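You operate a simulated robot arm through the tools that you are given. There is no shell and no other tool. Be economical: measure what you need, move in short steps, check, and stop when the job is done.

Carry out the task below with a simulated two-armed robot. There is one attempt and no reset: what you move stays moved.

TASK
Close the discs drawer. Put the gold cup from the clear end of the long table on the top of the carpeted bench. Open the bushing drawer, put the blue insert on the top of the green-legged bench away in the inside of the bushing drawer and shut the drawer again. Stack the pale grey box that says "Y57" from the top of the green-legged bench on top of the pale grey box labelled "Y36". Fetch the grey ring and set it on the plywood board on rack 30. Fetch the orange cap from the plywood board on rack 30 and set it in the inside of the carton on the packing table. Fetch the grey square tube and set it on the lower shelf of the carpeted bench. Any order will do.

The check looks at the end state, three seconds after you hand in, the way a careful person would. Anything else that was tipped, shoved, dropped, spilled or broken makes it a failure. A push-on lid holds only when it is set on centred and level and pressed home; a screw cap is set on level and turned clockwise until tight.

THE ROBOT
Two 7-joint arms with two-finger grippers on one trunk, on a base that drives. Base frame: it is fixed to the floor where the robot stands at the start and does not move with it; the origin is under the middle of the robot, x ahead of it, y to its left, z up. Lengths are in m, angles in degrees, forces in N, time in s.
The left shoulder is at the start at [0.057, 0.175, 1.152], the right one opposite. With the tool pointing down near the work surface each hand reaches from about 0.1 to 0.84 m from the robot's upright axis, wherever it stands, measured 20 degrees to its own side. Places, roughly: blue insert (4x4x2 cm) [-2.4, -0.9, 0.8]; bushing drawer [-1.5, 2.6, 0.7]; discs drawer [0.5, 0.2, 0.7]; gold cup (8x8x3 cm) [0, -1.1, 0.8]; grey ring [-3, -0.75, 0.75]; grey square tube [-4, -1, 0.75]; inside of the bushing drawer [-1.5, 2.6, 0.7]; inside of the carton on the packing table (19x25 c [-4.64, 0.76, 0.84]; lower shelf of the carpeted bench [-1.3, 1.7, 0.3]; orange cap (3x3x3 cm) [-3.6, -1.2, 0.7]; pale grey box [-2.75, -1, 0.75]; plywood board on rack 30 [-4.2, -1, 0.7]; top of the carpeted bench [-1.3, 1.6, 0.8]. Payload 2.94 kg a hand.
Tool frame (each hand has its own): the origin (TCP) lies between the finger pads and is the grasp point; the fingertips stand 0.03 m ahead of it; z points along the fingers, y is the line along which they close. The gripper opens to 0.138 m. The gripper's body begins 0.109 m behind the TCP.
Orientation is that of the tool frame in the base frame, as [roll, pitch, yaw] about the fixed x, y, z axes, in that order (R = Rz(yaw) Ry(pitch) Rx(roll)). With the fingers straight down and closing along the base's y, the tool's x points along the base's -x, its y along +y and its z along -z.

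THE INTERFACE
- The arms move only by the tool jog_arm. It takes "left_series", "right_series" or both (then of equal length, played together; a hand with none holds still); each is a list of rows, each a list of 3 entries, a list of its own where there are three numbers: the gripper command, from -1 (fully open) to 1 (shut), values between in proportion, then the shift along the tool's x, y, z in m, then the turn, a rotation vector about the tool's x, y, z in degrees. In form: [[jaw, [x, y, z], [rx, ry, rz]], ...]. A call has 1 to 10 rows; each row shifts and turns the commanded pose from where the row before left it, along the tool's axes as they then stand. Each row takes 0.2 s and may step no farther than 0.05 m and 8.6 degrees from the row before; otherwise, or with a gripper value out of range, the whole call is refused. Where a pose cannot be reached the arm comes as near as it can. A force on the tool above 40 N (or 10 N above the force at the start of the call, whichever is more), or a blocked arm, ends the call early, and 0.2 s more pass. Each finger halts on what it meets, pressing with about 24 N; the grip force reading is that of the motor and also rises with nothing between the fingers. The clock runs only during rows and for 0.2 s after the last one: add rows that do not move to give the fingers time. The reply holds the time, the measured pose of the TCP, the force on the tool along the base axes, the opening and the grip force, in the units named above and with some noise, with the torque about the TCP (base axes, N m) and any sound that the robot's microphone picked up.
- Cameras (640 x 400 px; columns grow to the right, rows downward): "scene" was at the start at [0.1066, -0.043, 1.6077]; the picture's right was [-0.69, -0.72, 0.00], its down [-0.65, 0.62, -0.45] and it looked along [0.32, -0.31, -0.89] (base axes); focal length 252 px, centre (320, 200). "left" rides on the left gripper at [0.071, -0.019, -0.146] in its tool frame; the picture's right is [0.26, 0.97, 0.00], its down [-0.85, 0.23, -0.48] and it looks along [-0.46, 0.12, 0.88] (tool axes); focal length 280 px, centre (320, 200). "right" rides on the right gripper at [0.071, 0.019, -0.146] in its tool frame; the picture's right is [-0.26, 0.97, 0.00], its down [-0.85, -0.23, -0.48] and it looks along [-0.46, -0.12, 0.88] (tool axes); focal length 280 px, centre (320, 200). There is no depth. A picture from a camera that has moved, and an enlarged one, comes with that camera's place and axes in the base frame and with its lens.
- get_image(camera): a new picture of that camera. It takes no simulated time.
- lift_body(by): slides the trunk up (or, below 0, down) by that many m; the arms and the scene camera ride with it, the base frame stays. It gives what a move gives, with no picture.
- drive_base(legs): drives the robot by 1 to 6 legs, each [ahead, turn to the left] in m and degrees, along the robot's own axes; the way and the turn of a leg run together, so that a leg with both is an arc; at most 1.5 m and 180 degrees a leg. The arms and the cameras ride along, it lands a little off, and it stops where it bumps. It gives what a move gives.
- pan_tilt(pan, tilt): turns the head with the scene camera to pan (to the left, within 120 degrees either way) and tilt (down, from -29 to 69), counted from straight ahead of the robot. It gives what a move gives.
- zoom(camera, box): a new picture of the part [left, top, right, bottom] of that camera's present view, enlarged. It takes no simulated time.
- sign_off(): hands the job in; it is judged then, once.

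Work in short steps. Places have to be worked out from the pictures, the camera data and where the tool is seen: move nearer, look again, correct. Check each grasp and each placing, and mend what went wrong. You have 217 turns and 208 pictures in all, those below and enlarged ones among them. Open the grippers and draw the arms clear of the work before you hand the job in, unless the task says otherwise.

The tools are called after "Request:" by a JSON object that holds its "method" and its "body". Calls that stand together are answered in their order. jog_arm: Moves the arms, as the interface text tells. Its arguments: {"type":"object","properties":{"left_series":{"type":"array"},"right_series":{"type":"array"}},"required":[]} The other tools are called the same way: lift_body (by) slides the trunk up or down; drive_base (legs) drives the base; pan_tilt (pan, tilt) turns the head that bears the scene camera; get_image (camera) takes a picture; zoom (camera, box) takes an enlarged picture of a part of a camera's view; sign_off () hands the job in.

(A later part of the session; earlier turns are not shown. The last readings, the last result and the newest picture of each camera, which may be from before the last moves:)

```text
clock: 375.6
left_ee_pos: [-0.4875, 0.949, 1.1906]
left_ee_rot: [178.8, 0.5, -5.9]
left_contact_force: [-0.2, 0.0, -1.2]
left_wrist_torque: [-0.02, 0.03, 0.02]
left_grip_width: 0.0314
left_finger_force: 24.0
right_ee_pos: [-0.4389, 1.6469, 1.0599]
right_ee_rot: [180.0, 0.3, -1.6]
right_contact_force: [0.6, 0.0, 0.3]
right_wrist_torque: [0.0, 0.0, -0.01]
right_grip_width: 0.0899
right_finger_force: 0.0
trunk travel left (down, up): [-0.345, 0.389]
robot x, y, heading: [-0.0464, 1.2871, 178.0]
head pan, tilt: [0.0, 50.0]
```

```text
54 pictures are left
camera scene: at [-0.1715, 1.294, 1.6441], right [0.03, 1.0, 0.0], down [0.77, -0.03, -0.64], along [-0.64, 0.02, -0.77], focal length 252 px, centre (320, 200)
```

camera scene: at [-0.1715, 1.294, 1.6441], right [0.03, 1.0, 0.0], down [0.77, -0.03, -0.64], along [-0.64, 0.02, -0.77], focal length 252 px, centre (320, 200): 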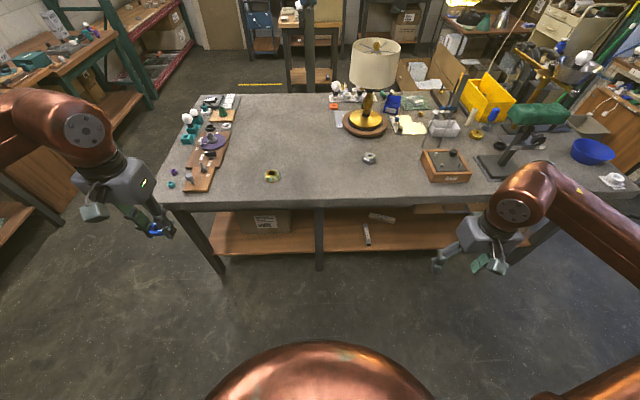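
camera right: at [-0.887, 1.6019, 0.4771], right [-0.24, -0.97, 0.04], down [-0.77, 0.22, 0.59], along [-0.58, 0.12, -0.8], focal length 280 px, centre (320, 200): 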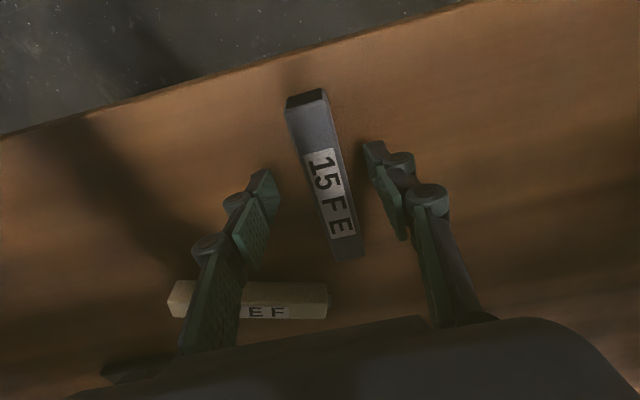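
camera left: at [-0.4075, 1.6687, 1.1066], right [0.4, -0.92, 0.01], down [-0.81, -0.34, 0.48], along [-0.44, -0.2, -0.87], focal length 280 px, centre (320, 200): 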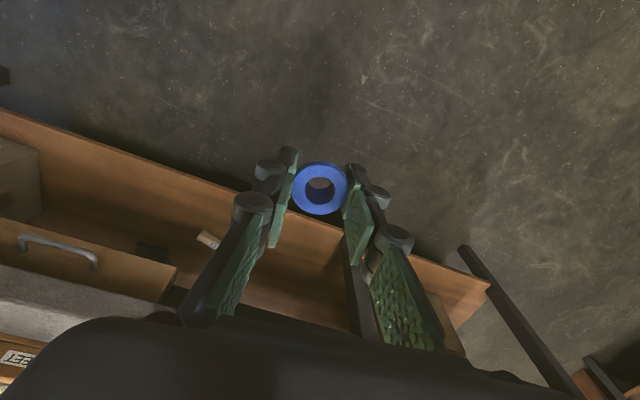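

The turn was blocked after 2°. I look to the right for the obstacle.

Request:
{"method": "pan_tilt", "body": {"pan": -100, "tilt": 40}}

Request:
{"method": "get_image", "body": {"camera": "scene"}}

Request:
{"method": "pan_tilt", "body": {"pan": 110, "tilt": 40}}

Request:
{"method": "get_image", "body": {"camera": "scene"}}

```text
clock: 377.3
left_ee_pos: [-0.4881, 0.9501, 1.1903]
left_ee_rot: [178.7, 0.4, -5.9]
left_contact_force: [-0.4, -0.3, -0.2]
left_wrist_torque: [0.03, 0.0, -0.02]
left_grip_width: 0.0314
left_finger_force: 24.3
right_ee_pos: [-0.4393, 1.6466, 1.0597]
right_ee_rot: [180.0, 0.3, -1.6]
right_contact_force: [0.0, 0.2, 0.0]
right_wrist_torque: [-0.01, 0.01, 0.02]
right_grip_width: 0.0896
right_finger_force: 0.1
trunk travel left (down, up): [-0.345, 0.389]
robot x, y, heading: [-0.0437, 1.2907, 177.9]
head pan, tilt: [-100.0, 40.0]
```

```text
53 pictures are left
camera scene: at [-0.0772, 1.3744, 1.6583], right [0.98, -0.21, 0.0], down [-0.13, -0.63, -0.77], along [0.16, 0.75, -0.64], focal length 252 px, centre (320, 200)
```

scene: 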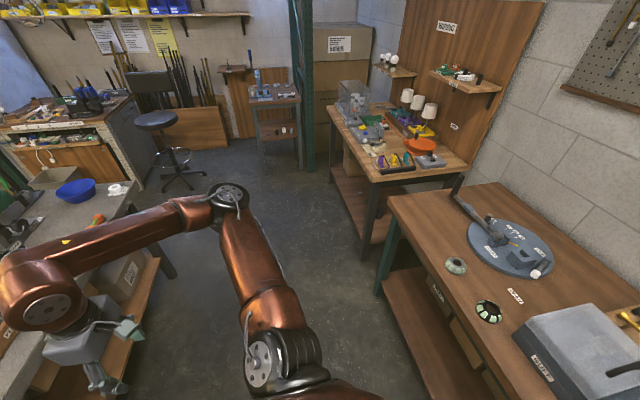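

```text
clock: 380.4
left_ee_pos: [-0.49, 0.9497, 1.1915]
left_ee_rot: [178.8, 0.4, -5.9]
left_contact_force: [0.1, -0.2, -0.5]
left_wrist_torque: [0.02, 0.03, 0.0]
left_grip_width: 0.0315
left_finger_force: 24.6
right_ee_pos: [-0.4399, 1.6459, 1.0597]
right_ee_rot: [-180.0, 0.3, -1.5]
right_contact_force: [0.8, -0.5, 0.2]
right_wrist_torque: [-0.01, 0.02, 0.01]
right_grip_width: 0.0895
right_finger_force: 0.0
trunk travel left (down, up): [-0.345, 0.389]
robot x, y, heading: [-0.0423, 1.2883, 178.2]
head pan, tilt: [110.0, 40.0]
```

```text
52 pictures are left
camera scene: at [-0.0683, 1.2104, 1.6583], right [-0.95, -0.31, 0.0], down [-0.2, 0.61, -0.77], along [0.24, -0.73, -0.64], focal length 252 px, centre (320, 200)
```

scene: 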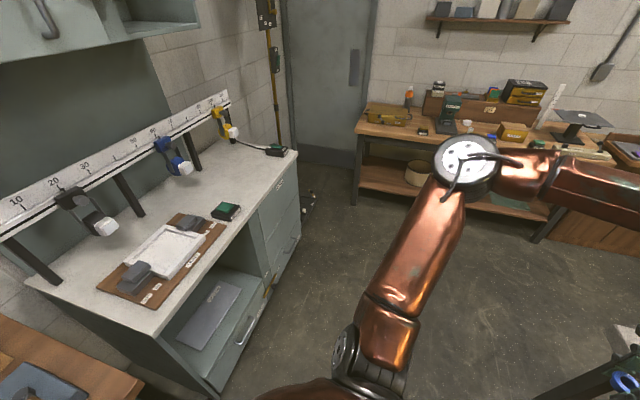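

No obvious obstacle is near; I move forward 10 cm and retry the route.

Request:
{"method": "drive_base", "body": {"legs": [[0.12, 0], [0, -90], [1.3, 0], [0.5, 0]]}}

```text
clock: 394.0
left_ee_pos: [-0.4967, 3.5313, 1.1898]
left_ee_rot: [178.7, 0.3, -94.9]
left_contact_force: [-0.2, -0.1, -0.5]
left_wrist_torque: [-0.04, 0.0, -0.04]
left_grip_width: 0.0313
left_finger_force: 23.8
right_ee_pos: [0.2004, 3.4937, 1.0601]
right_ee_rot: [-180.0, 0.3, -90.6]
right_contact_force: [0.9, -0.5, -0.5]
right_wrist_torque: [-0.03, 0.0, -0.01]
right_grip_width: 0.0898
right_finger_force: 0.0
trunk travel left (down, up): [-0.345, 0.389]
robot x, y, heading: [-0.1509, 3.0871, 89.0]
head pan, tilt: [110.0, 40.0]
```

Now I turn to the west and approach the north end of the bench.

Request:
{"method": "drive_base", "body": {"legs": [[0, 78], [0.75, 0], [0, 60]]}}

Request:
{"method": "pan_tilt", "body": {"pan": 0, "tilt": 50}}

Request:
{"method": "get_image", "body": {"camera": "scene"}}

```text
clock: 404.2
left_ee_pos: [-0.9207, 2.6991, 1.1905]
left_ee_rot: [178.8, 0.4, 44.0]
left_contact_force: [0.1, 0.5, 0.0]
left_wrist_torque: [0.01, 0.03, -0.01]
left_grip_width: 0.0315
left_finger_force: 23.8
right_ee_pos: [-1.4221, 3.1862, 1.0605]
right_ee_rot: [180.0, 0.3, 48.3]
right_contact_force: [-0.6, -0.7, 0.1]
right_wrist_torque: [0.01, -0.02, 0.01]
right_grip_width: 0.0897
right_finger_force: 0.1
trunk travel left (down, up): [-0.345, 0.389]
robot x, y, heading: [-0.8955, 3.2564, -131.9]
head pan, tilt: [110.0, 40.0]
```

```text
clock: 406.1
left_ee_pos: [-0.9211, 2.6973, 1.1903]
left_ee_rot: [178.8, 0.4, 44.0]
left_contact_force: [0.2, 0.3, 0.4]
left_wrist_torque: [0.01, -0.03, -0.03]
left_grip_width: 0.0314
left_finger_force: 23.5
right_ee_pos: [-1.4217, 3.1856, 1.0609]
right_ee_rot: [-180.0, 0.3, 48.3]
right_contact_force: [0.7, 0.2, -0.3]
right_wrist_torque: [0.02, 0.03, -0.03]
right_grip_width: 0.0896
right_finger_force: 0.1
trunk travel left (down, up): [-0.345, 0.389]
robot x, y, heading: [-0.8915, 3.2575, -132.2]
head pan, tilt: [0.0, 50.0]
```

```text
51 pictures are left
camera scene: at [-0.9788, 3.1636, 1.6441], right [-0.74, 0.67, 0.0], down [0.51, 0.57, -0.64], along [-0.43, -0.48, -0.77], focal length 252 px, centre (320, 200)
```

scene: 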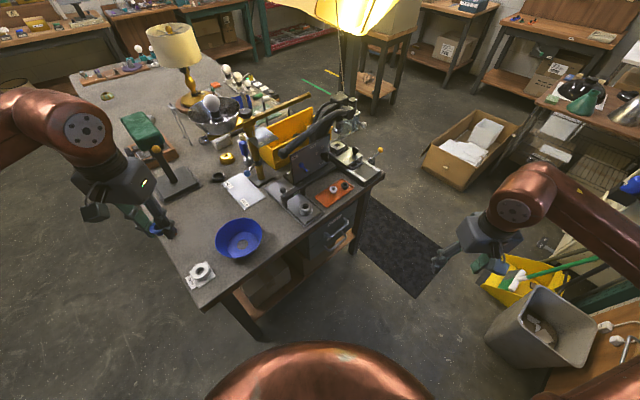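

I zoom onto the drawer at the bench end.

Request:
{"method": "zoom", "body": {"camera": "scene", "box": [220, 170, 400, 320]}}

Request:
{"method": "get_image", "body": {"camera": "right"}}

```text
2.67 times, centred on (310, 245) of scene
camera zoom: at [-0.9788, 3.1636, 1.6441], right [-0.74, 0.67, 0.0], down [0.51, 0.57, -0.64], along [-0.43, -0.48, -0.77], focal length 670 px, centre (347, 80)
```

zoom: 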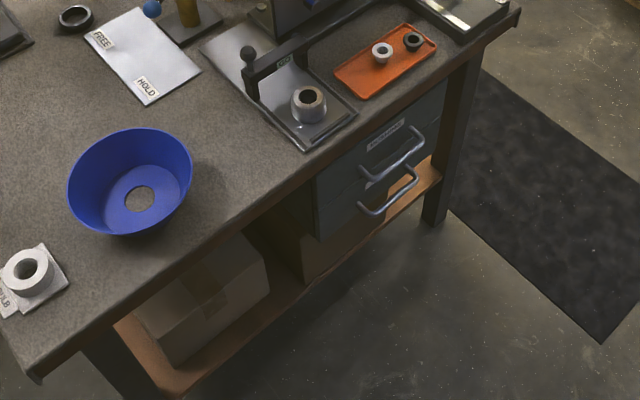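

```text
49 pictures are left
camera right: at [-1.3593, 3.226, 1.2059], right [0.55, -0.84, 0.0], down [-0.73, -0.48, 0.48], along [-0.4, -0.26, -0.88], focal length 280 px, centre (320, 200)
```

right: 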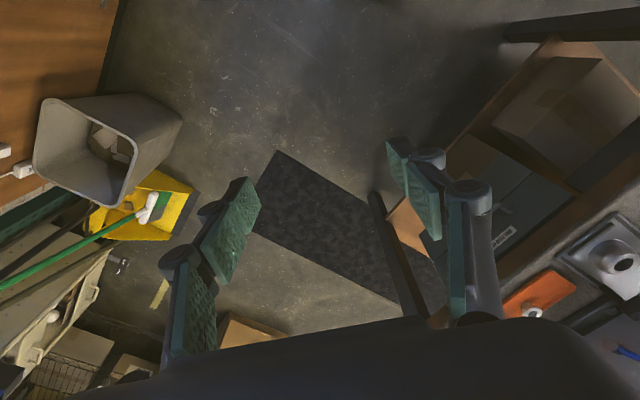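

Two stacked drawers with handles; I read the labels.

Request:
{"method": "zoom", "body": {"camera": "scene", "box": [305, 190, 355, 265]}}

```text
5.33 times, centred on (330, 228) of scene
camera zoom: at [-0.9788, 3.1636, 1.6441], right [-0.74, 0.67, 0.0], down [0.51, 0.57, -0.64], along [-0.43, -0.48, -0.77], focal length 1341 px, centre (267, 53)
```

zoom: 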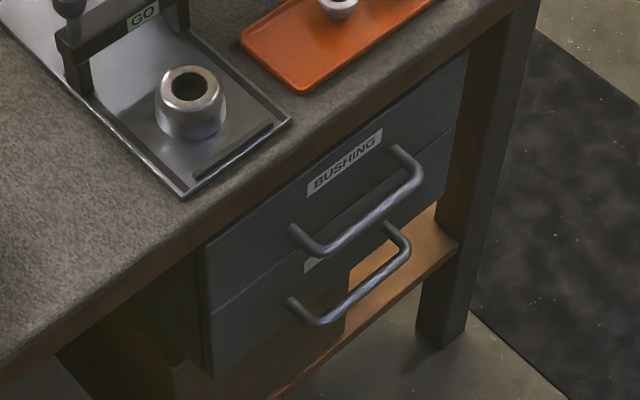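

The upper drawer is BUSHING; its bar handle is at ≈(-1.45, 2.755, 0.70). I turn the right hand so it points toward -y, 30° down, with the jaws closing vertically.

Request:
{"method": "jog_arm", "body": {"right_series": [[-0.3, [0, 0, 0], [0, 0, 8]], [-0.3, [0, 0, 0], [0, 0, 8]], [-0.3, [0, 0, 0], [0, 0, 8]], [-0.3, [0, 0, 0], [0, 0, 8]], [-0.3, [0, 0, 0], [0, 0, 8]], [-0.3, [0, 0, 0], [0, 0, 8.3]]]}}

Request:
{"method": "jog_arm", "body": {"right_series": [[-0.3, [0, 0, 0.03], [-7.5, 0, 0]], [-0.3, [0, 0, 0.03], [-7.5, 0, 0]], [-0.3, [0, 0, 0.03], [-7.5, 0, 0]], [-0.3, [0, 0, 0.03], [-7.5, 0, 0]], [-0.3, [0, 0, 0], [-7.5, 0, 0]], [-0.3, [0, 0, 0], [-7.5, 0, 0]], [-0.3, [0, 0, 0], [-7.5, 0, 0]], [-0.3, [0, 0, 0], [-7.5, 0, 0]]]}}

Request:
{"method": "get_image", "body": {"camera": "right"}}

```text
clock: 407.4
left_ee_pos: [-0.9224, 2.6994, 1.1913]
left_ee_rot: [178.9, 0.3, 44.0]
left_contact_force: [0.2, -0.3, -0.1]
left_wrist_torque: [-0.01, -0.01, 0.0]
left_grip_width: 0.0312
left_finger_force: 23.8
right_ee_pos: [-1.4223, 3.1862, 1.0602]
right_ee_rot: [179.7, 0.2, -0.1]
right_contact_force: [-0.1, -0.6, 0.2]
right_wrist_torque: [0.0, 0.01, 0.01]
right_grip_width: 0.0893
right_finger_force: 0.1
trunk travel left (down, up): [-0.345, 0.389]
robot x, y, heading: [-0.8944, 3.2603, -131.9]
head pan, tilt: [0.0, 50.0]
```

```text
clock: 409.2
left_ee_pos: [-0.9219, 2.6995, 1.1901]
left_ee_rot: [178.8, 0.4, 44.0]
left_contact_force: [0.1, -0.1, -0.2]
left_wrist_torque: [0.03, 0.0, 0.01]
left_grip_width: 0.0313
left_finger_force: 24.0
right_ee_pos: [-1.4229, 3.1612, 0.9433]
right_ee_rot: [119.7, 0.3, 0.2]
right_contact_force: [-0.7, 0.0, 0.6]
right_wrist_torque: [0.01, 0.03, -0.04]
right_grip_width: 0.0895
right_finger_force: 0.0
trunk travel left (down, up): [-0.345, 0.389]
robot x, y, heading: [-0.8905, 3.2546, -131.8]
head pan, tilt: [0.0, 50.0]
```

```text
47 pictures are left
camera right: at [-1.3505, 3.2789, 1.033], right [-0.26, -0.48, 0.84], down [-0.85, 0.53, 0.04], along [-0.46, -0.7, -0.54], focal length 280 px, centre (320, 200)
```

right: 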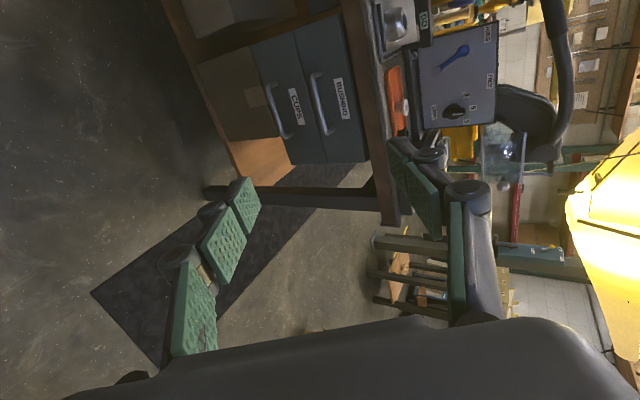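

The handle centre projects to (-1.448, 2.755, 0.70). I approach along the tool axis to ~0.1 m short of it.

Request:
{"method": "jog_arm", "body": {"right_series": [[-0.1, [-0.004, -0.001, 0.044], [0, 0, 0]], [-0.1, [-0.004, -0.001, 0.044], [0, 0, 0]], [-0.1, [-0.004, -0.001, 0.044], [0, 0, 0]], [-0.1, [-0.004, -0.001, 0.044], [0, 0, 0]], [-0.1, [-0.004, -0.001, 0.044], [0, 0, 0]], [-0.1, [-0.004, -0.001, 0.044], [0, 0, 0]], [-0.1, [-0.003, -0.001, 0.044], [0, 0, 0]], [-0.1, [0, 0, 0.04], [0, 0, 0]]]}}

Request:
{"method": "get_image", "body": {"camera": "right"}}

```text
clock: 411.1
left_ee_pos: [-0.9207, 2.698, 1.1885]
left_ee_rot: [178.8, 0.3, 44.0]
left_contact_force: [-0.1, 0.0, 0.0]
left_wrist_torque: [0.05, 0.02, -0.05]
left_grip_width: 0.0313
left_finger_force: 24.2
right_ee_pos: [-1.4483, 2.8643, 0.7649]
right_ee_rot: [119.8, 0.2, -0.1]
right_contact_force: [-0.5, -0.4, -0.1]
right_wrist_torque: [-0.01, 0.03, -0.02]
right_grip_width: 0.0759
right_finger_force: 0.0
trunk travel left (down, up): [-0.345, 0.389]
robot x, y, heading: [-0.8939, 3.2549, -132.0]
head pan, tilt: [0.0, 50.0]
```

```text
46 pictures are left
camera right: at [-1.3773, 2.9808, 0.8546], right [-0.26, -0.48, 0.84], down [-0.85, 0.53, 0.04], along [-0.46, -0.7, -0.54], focal length 280 px, centre (320, 200)
```

right: 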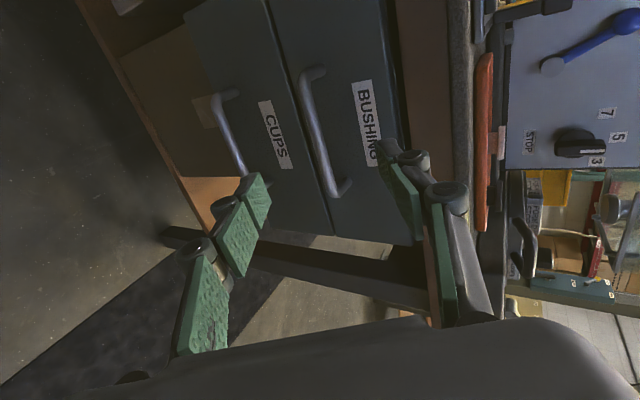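

Handle refined to ≈(-1.446, 2.765, 0.705). I advance ~10.5 cm along the tool axis and close on the bar.

Request:
{"method": "jog_arm", "body": {"right_series": [[0.05, [0, 0, 0.03], [0, 0, 0]], [0.1, [0, -0.001, 0.03], [0, 0, 0]], [0.1, [0, -0.001, 0.025], [0, 0, 0]], [0.1, [0, 0, 0.02], [0, 0, 0]], [0.5, [0, 0, 0], [0, 0, 0]], [0.9, [0, 0, 0], [0, 0, 0]], [0.9, [0, 0, 0], [0, 0, 0]], [0.9, [0, 0, 0], [0, 0, 0]]]}}

Request:
{"method": "get_image", "body": {"camera": "right"}}

```text
clock: 412.9
left_ee_pos: [-0.9215, 2.6986, 1.1895]
left_ee_rot: [178.8, 0.4, 44.0]
left_contact_force: [-0.2, -0.1, -0.1]
left_wrist_torque: [0.01, -0.01, -0.01]
left_grip_width: 0.0313
left_finger_force: 23.9
right_ee_pos: [-1.4481, 2.7732, 0.7111]
right_ee_rot: [119.9, 0.1, 0.1]
right_contact_force: [0.6, 0.6, -3.4]
right_wrist_torque: [0.01, -0.23, -0.26]
right_grip_width: 0.0109
right_finger_force: 30.7
trunk travel left (down, up): [-0.345, 0.389]
robot x, y, heading: [-0.8948, 3.2547, -132.0]
head pan, tilt: [0.0, 50.0]
```

```text
45 pictures are left
camera right: at [-1.3776, 2.8905, 0.8005], right [-0.26, -0.48, 0.84], down [-0.85, 0.53, 0.04], along [-0.46, -0.7, -0.54], focal length 280 px, centre (320, 200)
```

right: 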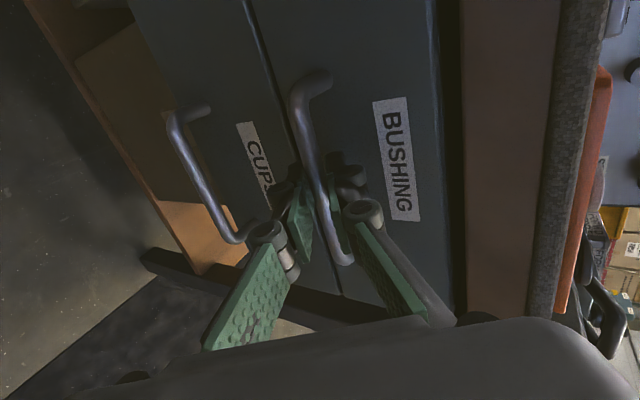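

The bar is gripped. I pull the drawer out along +y.

Request:
{"method": "jog_arm", "body": {"right_series": [[0.95, [0, -0.01, -0.0173], [0, 0, 0]], [0.95, [0, -0.015, -0.026], [0, 0, 0]], [0.95, [0, -0.015, -0.026], [0, 0, 0]], [0.95, [0, -0.015, -0.026], [0, 0, 0]], [0.95, [0, -0.015, -0.026], [0, 0, 0]], [0.95, [0, -0.015, -0.026], [0, 0, 0]], [0.95, [0, -0.015, -0.026], [0, 0, 0]]]}}

Request:
{"method": "get_image", "body": {"camera": "scene"}}

```text
clock: 414.4
left_ee_pos: [-0.9192, 2.6988, 1.1907]
left_ee_rot: [178.7, 0.3, 44.0]
left_contact_force: [-0.4, -0.2, -0.2]
left_wrist_torque: [-0.03, 0.02, 0.01]
left_grip_width: 0.0314
left_finger_force: 23.8
right_ee_pos: [-1.4481, 2.9741, 0.7106]
right_ee_rot: [119.7, 0.1, 0.1]
right_contact_force: [7.1, 1.0, 4.4]
right_wrist_torque: [-0.07, -0.3, -0.65]
right_grip_width: 0.0107
right_finger_force: 37.8
trunk travel left (down, up): [-0.345, 0.389]
robot x, y, heading: [-0.8947, 3.2568, -131.8]
head pan, tilt: [0.0, 50.0]
```

```text
44 pictures are left
camera scene: at [-0.9778, 3.1648, 1.6443], right [-0.74, 0.67, 0.0], down [0.51, 0.57, -0.64], along [-0.43, -0.48, -0.77], focal length 252 px, centre (320, 200)
```

scene: 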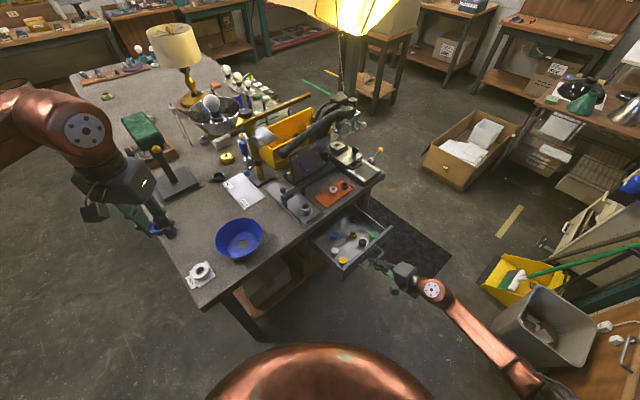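

The drawer is open 20 cm. I release, back the right hand off a bit, and zoom into the drawer.

Request:
{"method": "jog_arm", "body": {"right_series": [[0.4, [0, 0, 0], [0, 0, 0]], [0.1, [0, 0, 0], [0, 0, 0]], [0.1, [0, 0, 0], [0, 0, 0]], [0.1, [0, 0, -0.03], [0, 0, 0]], [0.1, [0, 0, -0.04], [0, 0, 0]], [0.1, [0, 0, -0.04], [0, 0, 0]]]}}

Request:
{"method": "zoom", "body": {"camera": "scene", "box": [300, 190, 420, 290]}}

```text
clock: 415.9
left_ee_pos: [-0.9204, 2.7005, 1.1899]
left_ee_rot: [178.8, 0.5, 44.0]
left_contact_force: [-0.3, 0.1, -0.9]
left_wrist_torque: [0.0, 0.03, 0.01]
left_grip_width: 0.0313
left_finger_force: 24.2
right_ee_pos: [-1.4499, 3.069, 0.7643]
right_ee_rot: [119.7, 0.3, 0.1]
right_contact_force: [-0.2, 0.3, 0.4]
right_wrist_torque: [0.01, 0.01, -0.01]
right_grip_width: 0.0621
right_finger_force: 0.1
trunk travel left (down, up): [-0.345, 0.389]
robot x, y, heading: [-0.898, 3.2552, -131.9]
head pan, tilt: [0.0, 50.0]
```

```text
4.00 times, centred on (360, 240) of scene
camera zoom: at [-0.9782, 3.1646, 1.6443], right [-0.74, 0.67, 0.0], down [0.51, 0.57, -0.64], along [-0.43, -0.48, -0.77], focal length 1006 px, centre (160, 40)
```

zoom: 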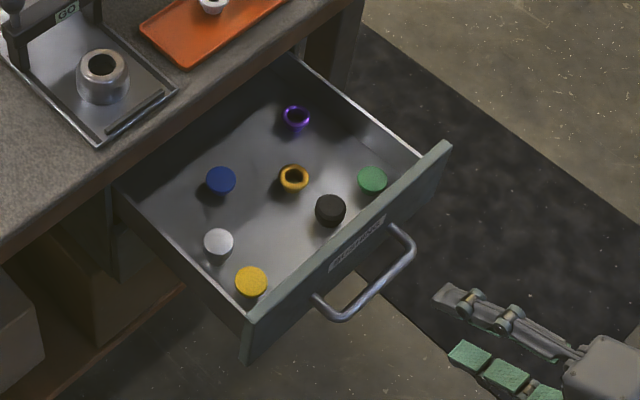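

There's a free spot at ≈(-1.43, 2.844) between the bushings. I bring the left hand (with the insert) over the drawer.

Request:
{"method": "jog_arm", "body": {"left_series": [[0.8, [-0.0243, -0.0416, 0], [0, 0, 0]], [0.8, [-0.0243, -0.0416, 0], [0, 0, 0]], [0.8, [-0.0243, -0.0416, 0], [0, 0, 0]], [0.8, [-0.0243, -0.0416, 0], [0, 0, 0]], [0.8, [-0.0243, -0.0416, 0], [0, 0, 0]], [0.8, [-0.0243, -0.0416, 0], [0, 0, 0]], [0.8, [-0.0243, -0.0416, 0], [0, 0, 0]], [0.8, [-0.0243, -0.0416, 0], [0, 0, 0]], [0.8, [-0.0243, -0.0416, 0], [0, 0, 0]], [0.8, [-0.0243, -0.0416, 0], [0, 0, 0]]]}}

Request:
{"method": "jog_arm", "body": {"left_series": [[0.8, [-0.0243, -0.0416, 0], [0, 0, 0]], [0.8, [0, 0, 0.03], [0, 0, -7.7]], [0.8, [0, 0, 0.03], [0, 0, -7.7]], [0.8, [0, 0, 0.03], [0, 0, -7.7]], [0.8, [0, 0, 0.03], [0, 0, -7.7]], [0.8, [0, 0, 0.03], [0, 0, -7.7]], [0.8, [0, 0, 0.03], [0, 0, -7.7]]]}}

Request:
{"method": "get_image", "body": {"camera": "left"}}

Request:
{"method": "get_image", "body": {"camera": "scene"}}

```text
clock: 418.1
left_ee_pos: [-1.0766, 2.748, 1.179]
left_ee_rot: [179.0, 0.5, 44.0]
left_contact_force: [0.4, -0.3, -0.7]
left_wrist_torque: [0.01, 0.0, 0.01]
left_grip_width: 0.0312
left_finger_force: 24.0
left hand out of reach, approached as far as the arm can: row 4, 5, 6, 7, 8, 9, 10
right_ee_pos: [-1.4511, 3.0676, 0.7648]
right_ee_rot: [119.8, 0.2, 0.1]
right_contact_force: [0.2, 0.0, 0.7]
right_wrist_torque: [0.02, 0.04, -0.02]
right_grip_width: 0.062
right_finger_force: 0.1
trunk travel left (down, up): [-0.345, 0.389]
robot x, y, heading: [-0.8932, 3.2551, -132.0]
head pan, tilt: [0.0, 50.0]
```

```text
clock: 419.6
left_ee_pos: [-1.0754, 2.7438, 1.0151]
left_ee_rot: [179.6, 1.3, 90.4]
left_contact_force: [0.2, -0.2, 0.5]
left_wrist_torque: [-0.02, 0.01, 0.0]
left_grip_width: 0.0313
left_finger_force: 24.5
left hand out of reach, approached as far as the arm can: row 1, 7
right_ee_pos: [-1.4501, 3.0685, 0.7648]
right_ee_rot: [119.7, 0.2, 0.1]
right_contact_force: [-0.2, -0.5, 1.1]
right_wrist_torque: [-0.01, -0.03, -0.01]
right_grip_width: 0.062
right_finger_force: 0.0
trunk travel left (down, up): [-0.345, 0.389]
robot x, y, heading: [-0.8944, 3.2553, -132.2]
head pan, tilt: [0.0, 50.0]
```

```text
42 pictures are left
camera left: at [-1.0967, 2.8177, 1.1608], right [0.96, 0.27, 0.0], down [0.23, -0.84, 0.49], along [0.13, -0.48, -0.87], focal length 280 px, centre (320, 200)
```

left: 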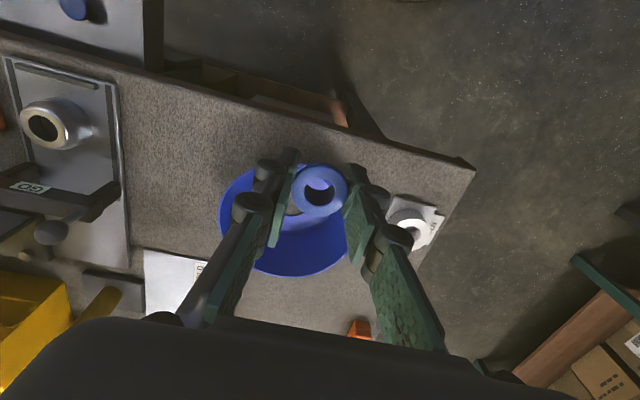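

```text
41 pictures are left
camera scene: at [-0.9789, 3.1643, 1.6442], right [-0.74, 0.67, 0.0], down [0.51, 0.57, -0.64], along [-0.43, -0.48, -0.77], focal length 252 px, centre (320, 200)
```

scene: 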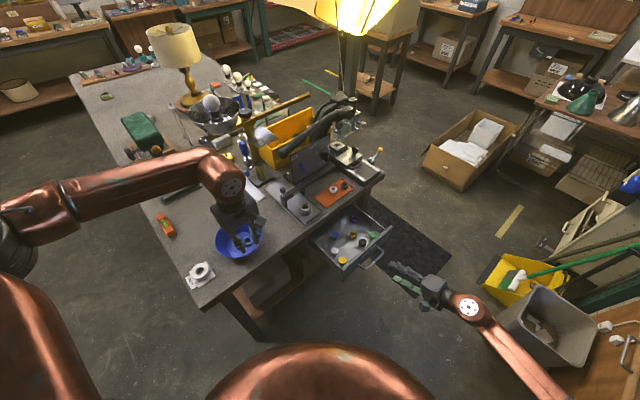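

The left arm's reach stops short across my body. I raise it 8 cm and turn the base 22° right so the drawer lies more to the left hand's side.

Request:
{"method": "jog_arm", "body": {"left_series": [[0.8, [0, 0, -0.04], [0, 0, 0]], [0.8, [0, 0, -0.04], [0, 0, 0]], [0.8, [0, 0, -0.02], [0, 0, 0]]], "right_series": [[0.1, [0.02, -0.01, -0.03], [0, 0, 0]], [0.1, [0.02, -0.01, -0.03], [0, 0, 0]], [0.1, [0.02, 0, -0.03], [0, 0, 0]]]}}

Request:
{"method": "drive_base", "body": {"legs": [[0, -22]]}}

Request:
{"method": "jog_arm", "body": {"left_series": [[0.8, [0, 0, 0], [0, 0, -7]], [0.8, [0, 0, 0], [0, 0, -7]], [0.8, [0, 0, 0], [0, 0, -7]]]}}

Request:
{"method": "get_image", "body": {"camera": "left"}}

```text
clock: 420.4
left_ee_pos: [-1.0751, 2.7469, 1.116]
left_ee_rot: [179.4, 1.2, 90.2]
left_contact_force: [-0.2, -0.4, -0.9]
left_wrist_torque: [-0.03, 0.02, 0.0]
left_grip_width: 0.0313
left_finger_force: 23.4
right_ee_pos: [-1.391, 3.1586, 0.792]
right_ee_rot: [119.6, 0.3, 0.0]
right_contact_force: [0.5, 0.1, 0.5]
right_wrist_torque: [0.0, -0.01, 0.0]
right_grip_width: 0.062
right_finger_force: 0.1
trunk travel left (down, up): [-0.345, 0.389]
robot x, y, heading: [-0.8961, 3.2588, -131.9]
head pan, tilt: [0.0, 50.0]
```

```text
clock: 422.0
left_ee_pos: [-1.2544, 2.854, 1.1146]
left_ee_rot: [179.3, 1.1, 68.0]
left_contact_force: [0.2, 0.2, -0.1]
left_wrist_torque: [-0.01, -0.06, -0.01]
left_grip_width: 0.0315
left_finger_force: 23.7
right_ee_pos: [-1.3924, 3.3532, 0.7919]
right_ee_rot: [119.7, 0.2, -22.1]
right_contact_force: [0.0, 1.5, 0.3]
right_wrist_torque: [0.0, 0.03, 0.03]
right_grip_width: 0.0622
right_finger_force: 0.1
trunk travel left (down, up): [-0.345, 0.389]
robot x, y, heading: [-0.8907, 3.259, -154.0]
head pan, tilt: [0.0, 50.0]
```

```text
clock: 422.8
left_ee_pos: [-1.2544, 2.8533, 1.1157]
left_ee_rot: [179.9, 1.3, 89.0]
left_contact_force: [-0.4, -0.3, -0.9]
left_wrist_torque: [0.05, -0.01, 0.0]
left_grip_width: 0.0314
left_finger_force: 24.2
right_ee_pos: [-1.3926, 3.3532, 0.7918]
right_ee_rot: [119.8, 0.3, -22.1]
right_contact_force: [-0.7, 0.5, 0.2]
right_wrist_torque: [0.01, 0.01, -0.03]
right_grip_width: 0.0624
right_finger_force: 0.1
trunk travel left (down, up): [-0.345, 0.389]
robot x, y, heading: [-0.893, 3.254, -154.1]
head pan, tilt: [0.0, 50.0]
```

```text
40 pictures are left
camera left: at [-1.273, 2.9271, 1.2604], right [0.97, 0.25, 0.0], down [0.22, -0.84, 0.49], along [0.12, -0.48, -0.87], focal length 280 px, centre (320, 200)
```

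left: 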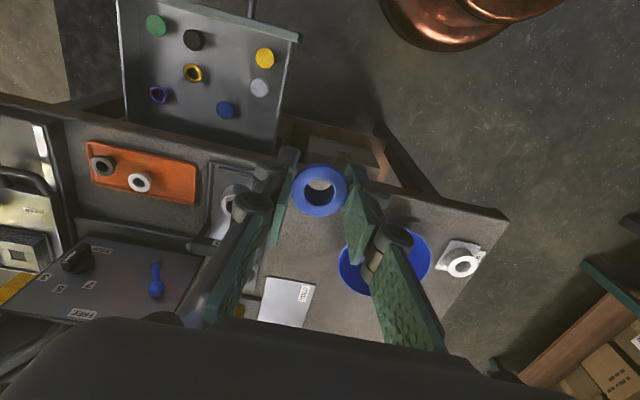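

The free spot computes to (-1.430, 2.841) again. I move over it and descend to z≈0.85.

Request:
{"method": "jog_arm", "body": {"left_series": [[0.8, [-0.003, -0.044, 0], [0, 0, 0]], [0.8, [-0.004, -0.044, 0], [0, 0, 0]], [0.8, [-0.004, -0.044, 0], [0, 1.2, 0]], [0.8, [-0.003, -0.044, 0], [0, 0, 0]], [0.8, [0, 0, 0.045], [0, 0, 0]], [0.8, [0, 0, 0.045], [0, 0, 0]], [0.8, [0, 0, 0.045], [0, 0, 0]], [0.8, [0, 0, 0.045], [0, 0, 0]], [0.8, [0, 0, 0.045], [0, 0, 0]], [0.8, [0, 0, 0.04], [0, 0, 0]]]}}

Request:
{"method": "get_image", "body": {"camera": "left"}}

```text
clock: 425.0
left_ee_pos: [-1.2206, 2.8035, 0.8824]
left_ee_rot: [-179.9, -0.1, 89.0]
left_contact_force: [-1.1, 0.9, 0.4]
left_wrist_torque: [0.02, 0.03, 0.01]
left_grip_width: 0.0312
left_finger_force: 23.6
left hand out of reach, approached as far as the arm can: row 1, 2, 3, 4, 7, 8, 9, 10
right_ee_pos: [-1.392, 3.3503, 0.7914]
right_ee_rot: [119.8, 0.2, -22.1]
right_contact_force: [0.1, 0.0, -0.9]
right_wrist_torque: [0.0, 0.01, 0.01]
right_grip_width: 0.0623
right_finger_force: 0.1
trunk travel left (down, up): [-0.345, 0.389]
robot x, y, heading: [-0.8963, 3.256, -154.4]
head pan, tilt: [0.0, 50.0]
```

```text
39 pictures are left
camera left: at [-1.2381, 2.8748, 1.0294], right [0.97, 0.25, 0.0], down [0.22, -0.85, 0.47], along [0.12, -0.46, -0.88], focal length 280 px, centre (320, 200)
```

left: 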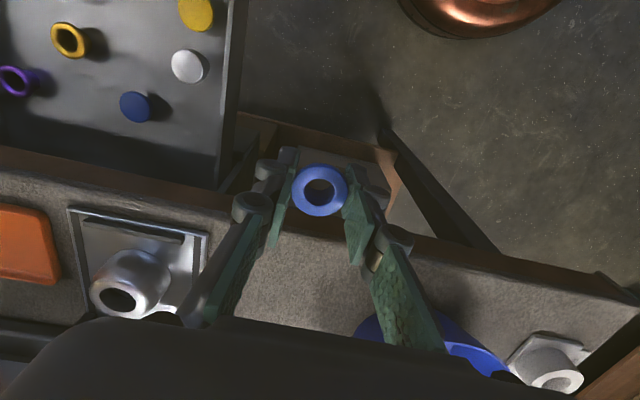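

The left arm can't stretch that far in this posture. I raise it again and drive 0.16 m closer.

Request:
{"method": "jog_arm", "body": {"left_series": [[0.8, [0, 0, -0.05], [0, 0, 0]], [0.8, [0, 0, -0.05], [0, 0, 0]], [0.8, [0, 0, -0.05], [0, 0, 0]], [0.8, [0, 0, -0.05], [0, 0, 0]], [0.8, [0, 0, -0.03], [0, 0, 7]]]}}

Request:
{"method": "drive_base", "body": {"legs": [[0.16, 0]]}}

Request:
{"method": "get_image", "body": {"camera": "scene"}}

```text
clock: 426.2
left_ee_pos: [-1.2216, 2.8057, 1.1112]
left_ee_rot: [180.0, 0.0, 81.9]
left_contact_force: [-0.5, 0.6, 0.2]
left_wrist_torque: [-0.04, -0.02, 0.02]
left_grip_width: 0.0314
left_finger_force: 24.3
right_ee_pos: [-1.393, 3.3521, 0.791]
right_ee_rot: [119.9, 0.2, -22.1]
right_contact_force: [0.9, 0.8, -0.8]
right_wrist_torque: [0.01, -0.01, -0.01]
right_grip_width: 0.0621
right_finger_force: 0.1
trunk travel left (down, up): [-0.345, 0.389]
robot x, y, heading: [-0.8918, 3.2577, -154.3]
head pan, tilt: [0.0, 50.0]
```

```text
clock: 427.6
left_ee_pos: [-1.3661, 2.7332, 1.1096]
left_ee_rot: [179.8, 0.0, 82.1]
left_contact_force: [-0.2, -0.3, -0.8]
left_wrist_torque: [0.04, -0.02, -0.01]
left_grip_width: 0.0313
left_finger_force: 23.6
right_ee_pos: [-1.5378, 3.2809, 0.7913]
right_ee_rot: [119.8, 0.2, -22.1]
right_contact_force: [-0.5, 0.6, -0.1]
right_wrist_torque: [0.0, 0.02, 0.03]
right_grip_width: 0.0621
right_finger_force: 0.1
trunk travel left (down, up): [-0.345, 0.389]
robot x, y, heading: [-1.0331, 3.1847, -154.1]
head pan, tilt: [0.0, 50.0]
```

```text
38 pictures are left
camera scene: at [-1.1537, 3.1321, 1.6439], right [-0.44, 0.9, 0.0], down [0.69, 0.33, -0.64], along [-0.58, -0.28, -0.77], focal length 252 px, centre (320, 200)
```

scene: 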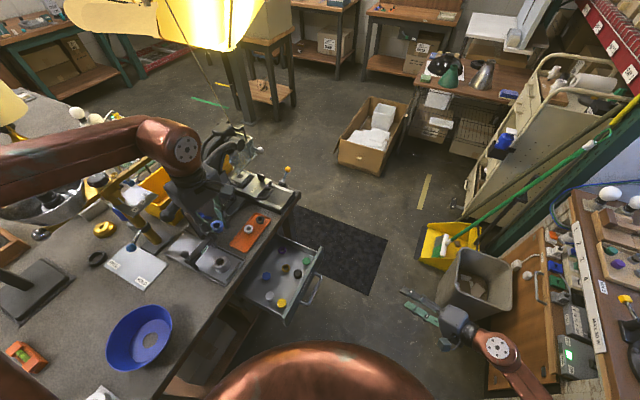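

Now the spot is within easy reach. I move the left hand over it and descend.

Request:
{"method": "jog_arm", "body": {"left_series": [[0.8, [0.033, -0.026, 0], [0, 0, 0]], [0.8, [0.033, -0.026, 0], [0, 0, 0]], [0.8, [0.033, -0.026, 0], [0, 0, 0]], [0.8, [0, 0, 0.045], [0, 0, 0]], [0.8, [0, 0, 0.045], [0, 0, 0]], [0.8, [0, 0, 0.045], [0, 0, 0]], [0.8, [0, 0, 0.045], [0, 0, 0]], [0.8, [0, 0, 0.04], [0, 0, 0]]]}}

Request:
{"method": "get_image", "body": {"camera": "left"}}

```text
clock: 429.4
left_ee_pos: [-1.3674, 2.7866, 0.9281]
left_ee_rot: [-179.9, -0.1, 82.1]
left_contact_force: [-0.3, 0.0, -0.3]
left_wrist_torque: [0.01, -0.01, 0.03]
left_grip_width: 0.0312
left_finger_force: 23.7
left hand out of reach, approached as far as the arm can: row 2, 3, 5, 6, 7, 8
right_ee_pos: [-1.5356, 3.2829, 0.7914]
right_ee_rot: [119.8, 0.1, -22.2]
right_contact_force: [0.6, 0.2, 0.0]
right_wrist_torque: [0.0, 0.01, -0.03]
right_grip_width: 0.0623
right_finger_force: 0.0
trunk travel left (down, up): [-0.345, 0.389]
robot x, y, heading: [-1.0353, 3.1873, -154.0]
head pan, tilt: [0.0, 50.0]
```

```text
37 pictures are left
camera left: at [-1.3755, 2.8599, 1.0747], right [0.99, 0.13, 0.0], down [0.11, -0.87, 0.47], along [0.06, -0.47, -0.88], focal length 280 px, centre (320, 200)
```

left: 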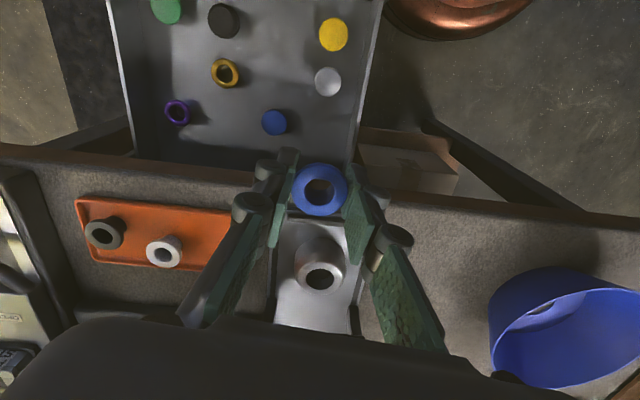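

The left hand seems limited to ≥0.2 m to my left; turning the base 9.5° right brings it exactly over the spot. I raise it a little first.

Request:
{"method": "jog_arm", "body": {"left_series": [[0.8, [0, 0, -0.04], [0, 0, 0]], [0.8, [0, 0, -0.03], [0, 0, 0]]]}}

Request:
{"method": "drive_base", "body": {"legs": [[0, -9.5]]}}

Request:
{"method": "get_image", "body": {"camera": "left"}}

```text
clock: 430.0
left_ee_pos: [-1.3662, 2.7865, 0.997]
left_ee_rot: [179.9, 0.0, 82.1]
left_contact_force: [0.3, 0.3, -0.4]
left_wrist_torque: [0.01, 0.0, 0.02]
left_grip_width: 0.0314
left_finger_force: 24.0
right_ee_pos: [-1.5356, 3.2818, 0.791]
right_ee_rot: [119.9, 0.2, -22.1]
right_contact_force: [-0.3, -0.4, -0.2]
right_wrist_torque: [0.01, 0.0, -0.01]
right_grip_width: 0.0622
right_finger_force: 0.0
trunk travel left (down, up): [-0.345, 0.389]
robot x, y, heading: [-1.0422, 3.1849, -154.0]
head pan, tilt: [0.0, 50.0]
```

```text
clock: 431.1
left_ee_pos: [-1.4283, 2.8452, 0.9965]
left_ee_rot: [179.9, 0.0, 72.7]
left_contact_force: [-0.7, 0.9, 0.1]
left_wrist_torque: [0.02, -0.01, -0.02]
left_grip_width: 0.0313
left_finger_force: 23.9
right_ee_pos: [-1.5139, 3.3625, 0.79]
right_ee_rot: [119.8, 0.2, -31.4]
right_contact_force: [-0.5, -0.4, -0.8]
right_wrist_torque: [-0.01, -0.01, 0.01]
right_grip_width: 0.062
right_finger_force: 0.0
trunk travel left (down, up): [-0.345, 0.389]
robot x, y, heading: [-1.0401, 3.1849, -163.6]
head pan, tilt: [0.0, 50.0]
```

```text
36 pictures are left
camera left: at [-1.4256, 2.9197, 1.1442], right [1.0, -0.04, 0.0], down [-0.03, -0.88, 0.48], along [-0.02, -0.48, -0.88], focal length 280 px, centre (320, 200)
```

left: 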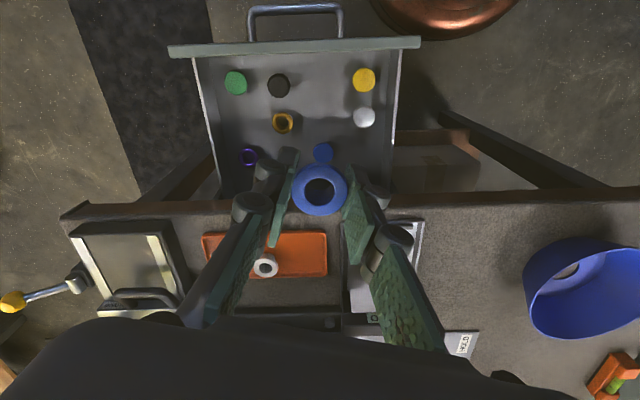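

Directly above the free spot. I descend to z≈0.76 and look.

Request:
{"method": "jog_arm", "body": {"left_series": [[0.8, [0.003, 0, 0.045], [0, 0, 0]], [0.8, [0, 0, 0.045], [0, 0, 0]], [0.8, [0, 0, 0.045], [0, 0, 0]], [0.8, [0, 0, 0.045], [0, 0, 0]], [0.8, [0, 0, 0.045], [0, 0, 0]]]}}

Request:
{"method": "get_image", "body": {"camera": "left"}}

```text
clock: 432.3
left_ee_pos: [-1.3713, 2.803, 0.8272]
left_ee_rot: [-179.9, 0.0, 72.6]
left_contact_force: [0.1, 0.1, -0.3]
left_wrist_torque: [0.0, 0.01, 0.02]
left_grip_width: 0.0314
left_finger_force: 24.0
left hand out of reach, approached as far as the arm can: row 2, 3, 4, 5
right_ee_pos: [-1.5142, 3.3619, 0.7907]
right_ee_rot: [119.8, 0.2, -31.4]
right_contact_force: [-0.2, -0.6, -0.3]
right_wrist_torque: [0.04, 0.04, 0.0]
right_grip_width: 0.0621
right_finger_force: 0.1
trunk travel left (down, up): [-0.345, 0.389]
robot x, y, heading: [-1.0366, 3.185, -163.6]
head pan, tilt: [0.0, 50.0]
```

```text
35 pictures are left
camera left: at [-1.3695, 2.8759, 0.9742], right [1.0, -0.04, 0.0], down [-0.03, -0.88, 0.48], along [-0.02, -0.48, -0.88], focal length 280 px, centre (320, 200)
```

left: 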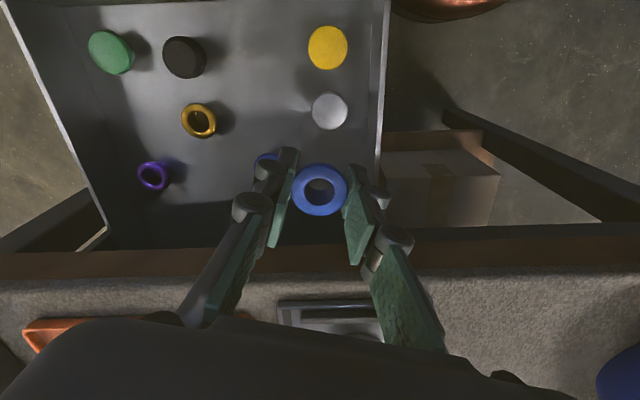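

The left arm wants the spot farther to my left. Before turning more I check the space on my right (stool) for the right elbow.

Request:
{"method": "pan_tilt", "body": {"pan": -75, "tilt": 45}}

Request:
{"method": "get_image", "body": {"camera": "scene"}}

```text
clock: 433.8
left_ee_pos: [-1.3719, 2.8031, 0.8277]
left_ee_rot: [179.9, -0.1, 72.7]
left_contact_force: [0.1, 0.3, -0.2]
left_wrist_torque: [-0.02, 0.02, 0.02]
left_grip_width: 0.0313
left_finger_force: 24.0
right_ee_pos: [-1.5129, 3.3621, 0.7921]
right_ee_rot: [119.8, 0.3, -31.5]
right_contact_force: [-0.8, -0.5, 0.0]
right_wrist_torque: [0.01, -0.01, 0.03]
right_grip_width: 0.0621
right_finger_force: 0.0
trunk travel left (down, up): [-0.345, 0.389]
robot x, y, heading: [-1.0361, 3.1883, -163.4]
head pan, tilt: [-75.0, 45.0]
```

```text
34 pictures are left
camera scene: at [-1.128, 3.2435, 1.651], right [0.85, 0.52, 0.0], down [0.37, -0.6, -0.71], along [-0.37, 0.6, -0.71], focal length 252 px, centre (320, 200)
```

scene: 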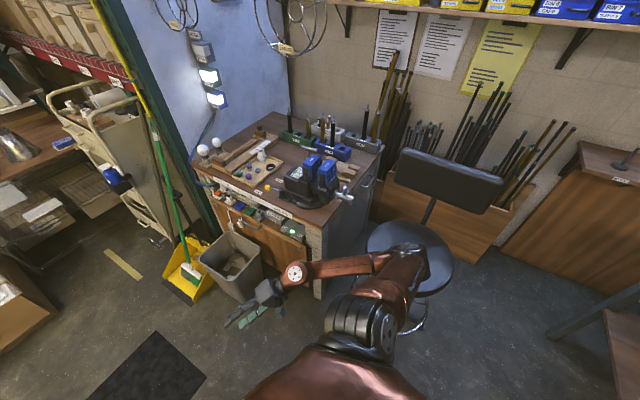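

The elbow passes well above the stool seat. I raise the left hand and turn 11° more.

Request:
{"method": "jog_arm", "body": {"left_series": [[0.8, [0, 0, -0.045], [0, 0, 0]], [0.8, [0, 0, -0.045], [0, 0, 0]], [0.8, [0, 0, -0.045], [0, 0, 0]]]}}

Request:
{"method": "drive_base", "body": {"legs": [[0, -11]]}}

Request:
{"method": "get_image", "body": {"camera": "left"}}

```text
clock: 434.6
left_ee_pos: [-1.3717, 2.8041, 0.9627]
left_ee_rot: [180.0, 0.1, 72.7]
left_contact_force: [0.1, 0.1, 0.0]
left_wrist_torque: [0.02, 0.02, -0.03]
left_grip_width: 0.0311
left_finger_force: 24.2
right_ee_pos: [-1.5125, 3.3628, 0.7905]
right_ee_rot: [119.8, 0.3, -31.5]
right_contact_force: [0.0, 0.6, 0.9]
right_wrist_torque: [-0.04, -0.01, -0.02]
right_grip_width: 0.062
right_finger_force: 0.1
trunk travel left (down, up): [-0.345, 0.389]
robot x, y, heading: [-1.0398, 3.1855, -163.2]
head pan, tilt: [-75.0, 45.0]
```

```text
clock: 435.7
left_ee_pos: [-1.4412, 2.8761, 0.9611]
left_ee_rot: [179.8, -0.1, 61.6]
left_contact_force: [-0.6, 1.1, -0.7]
left_wrist_torque: [-0.01, -0.01, 0.02]
left_grip_width: 0.0313
left_finger_force: 24.1
right_ee_pos: [-1.4702, 3.451, 0.7904]
right_ee_rot: [119.8, 0.1, -42.6]
right_contact_force: [0.6, -0.1, -0.8]
right_wrist_torque: [-0.01, 0.0, -0.01]
right_grip_width: 0.0621
right_finger_force: 0.0
trunk travel left (down, up): [-0.345, 0.389]
robot x, y, heading: [-1.0352, 3.1851, -174.7]
head pan, tilt: [-75.0, 45.0]
```

```text
33 pictures are left
camera left: at [-1.4248, 2.9482, 1.1094], right [0.97, -0.23, 0.0], down [-0.2, -0.86, 0.48], along [-0.11, -0.46, -0.88], focal length 280 px, centre (320, 200)
```

left: 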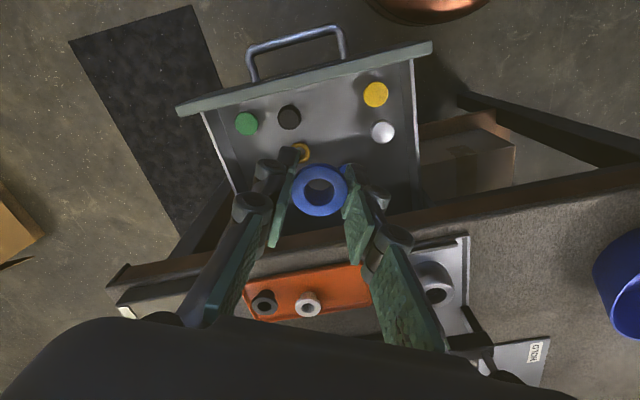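

Spot at (-1.423, 2.846). I shift there and descend in stages.

Request:
{"method": "jog_arm", "body": {"left_series": [[0.8, [-0.018, 0.03, 0], [0, 0, 0]], [0.8, [0, 0, 0.045], [0, 0, 0]], [0.8, [0, 0, 0.045], [0, 0, 0]], [0.8, [0, 0, 0.045], [0, 0, 0]], [0.8, [0, 0, 0.045], [0, 0, 0]]]}}

Request:
{"method": "get_image", "body": {"camera": "left"}}

```text
clock: 436.9
left_ee_pos: [-1.4181, 2.8396, 0.7906]
left_ee_rot: [180.0, 0.0, 61.4]
left_contact_force: [-0.4, -0.1, -0.4]
left_wrist_torque: [0.04, 0.0, 0.03]
left_grip_width: 0.0313
left_finger_force: 24.2
left hand out of reach, approached as far as the arm can: row 5
right_ee_pos: [-1.471, 3.4501, 0.7922]
right_ee_rot: [119.8, 0.3, -42.6]
right_contact_force: [0.2, -0.5, 0.3]
right_wrist_torque: [0.03, 0.0, 0.0]
right_grip_width: 0.062
right_finger_force: 0.0
trunk travel left (down, up): [-0.345, 0.389]
robot x, y, heading: [-1.0373, 3.19, -174.8]
head pan, tilt: [-75.0, 45.0]
```

```text
32 pictures are left
camera left: at [-1.4013, 2.9115, 0.9377], right [0.97, -0.23, 0.0], down [-0.2, -0.86, 0.48], along [-0.11, -0.46, -0.88], focal length 280 px, centre (320, 200)
```

left: 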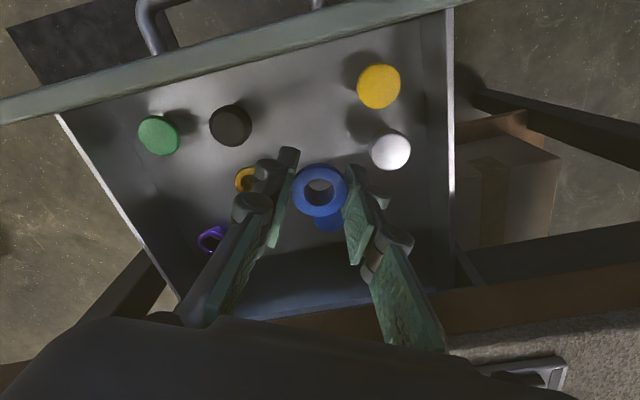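

Neighbours are tighter along this finger axis. I rise 4 cm and rotate the hand to yaw≈5° (closing along y, also its natural pose).

Request:
{"method": "jog_arm", "body": {"left_series": [[0.8, [0, 0, -0.04], [0, 0, 0]], [0.8, [0, 0, 0], [0, 0, 8]], [0.8, [0, 0, 0], [0, 0, 8]], [0.8, [0, 0, 0], [0, 0, 8]], [0.8, [0, 0, 0], [0, 0, 8]], [0.8, [0, 0, 0], [0, 0, 8]], [0.8, [0, 0, 0], [0, 0, 8]], [0.8, [0, 0, 0], [0, 0, 8]]]}}

Request:
{"method": "jog_arm", "body": {"left_series": [[0.8, [-0.008, -0.004, 0], [0, 0, 0]], [0.8, [0, 0, 0.03], [0, 0, 0]], [0.8, [0, 0, 0.03], [0, 0, 0]], [0.8, [0, 0, 0.01], [0, 0, 0]]]}}

Request:
{"method": "get_image", "body": {"camera": "left"}}

```text
clock: 438.7
left_ee_pos: [-1.4192, 2.8407, 0.8317]
left_ee_rot: [179.9, 0.0, 5.5]
left_contact_force: [0.5, 0.1, 0.4]
left_wrist_torque: [0.01, -0.01, -0.01]
left_grip_width: 0.0311
left_finger_force: 24.1
right_ee_pos: [-1.4715, 3.4504, 0.7918]
right_ee_rot: [119.8, 0.1, -42.6]
right_contact_force: [0.9, 0.4, -0.1]
right_wrist_torque: [0.02, 0.01, 0.0]
right_grip_width: 0.0622
right_finger_force: 0.0
trunk travel left (down, up): [-0.345, 0.389]
robot x, y, heading: [-1.0375, 3.1888, -174.4]
head pan, tilt: [-75.0, 45.0]
```

```text
clock: 439.7
left_ee_pos: [-1.4153, 2.8296, 0.7834]
left_ee_rot: [-180.0, 0.0, 5.5]
left_contact_force: [0.0, 0.2, 0.3]
left_wrist_torque: [-0.02, 0.02, -0.01]
left_grip_width: 0.0313
left_finger_force: 24.6
left hand out of reach, approached as far as the arm can: row 3, 4
right_ee_pos: [-1.4714, 3.4514, 0.7914]
right_ee_rot: [119.8, 0.2, -42.6]
right_contact_force: [0.0, -0.3, -0.7]
right_wrist_torque: [0.02, 0.0, 0.01]
right_grip_width: 0.062
right_finger_force: 0.1
trunk travel left (down, up): [-0.345, 0.389]
robot x, y, heading: [-1.0414, 3.1881, -174.6]
head pan, tilt: [-75.0, 45.0]
```

```text
31 pictures are left
camera left: at [-1.348, 2.8561, 0.9309], right [0.35, -0.94, 0.0], down [-0.82, -0.31, 0.48], along [-0.44, -0.17, -0.88], focal length 280 px, centre (320, 200)
```

left: 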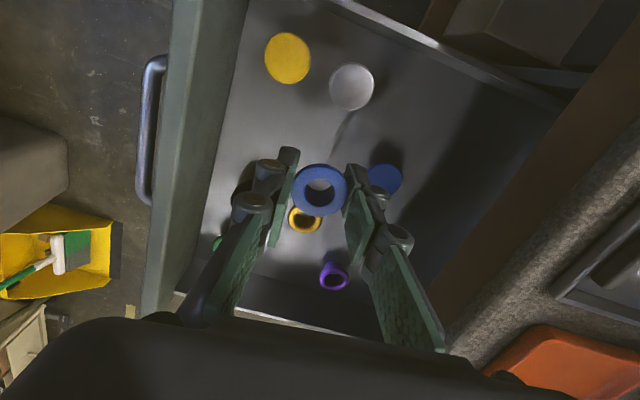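

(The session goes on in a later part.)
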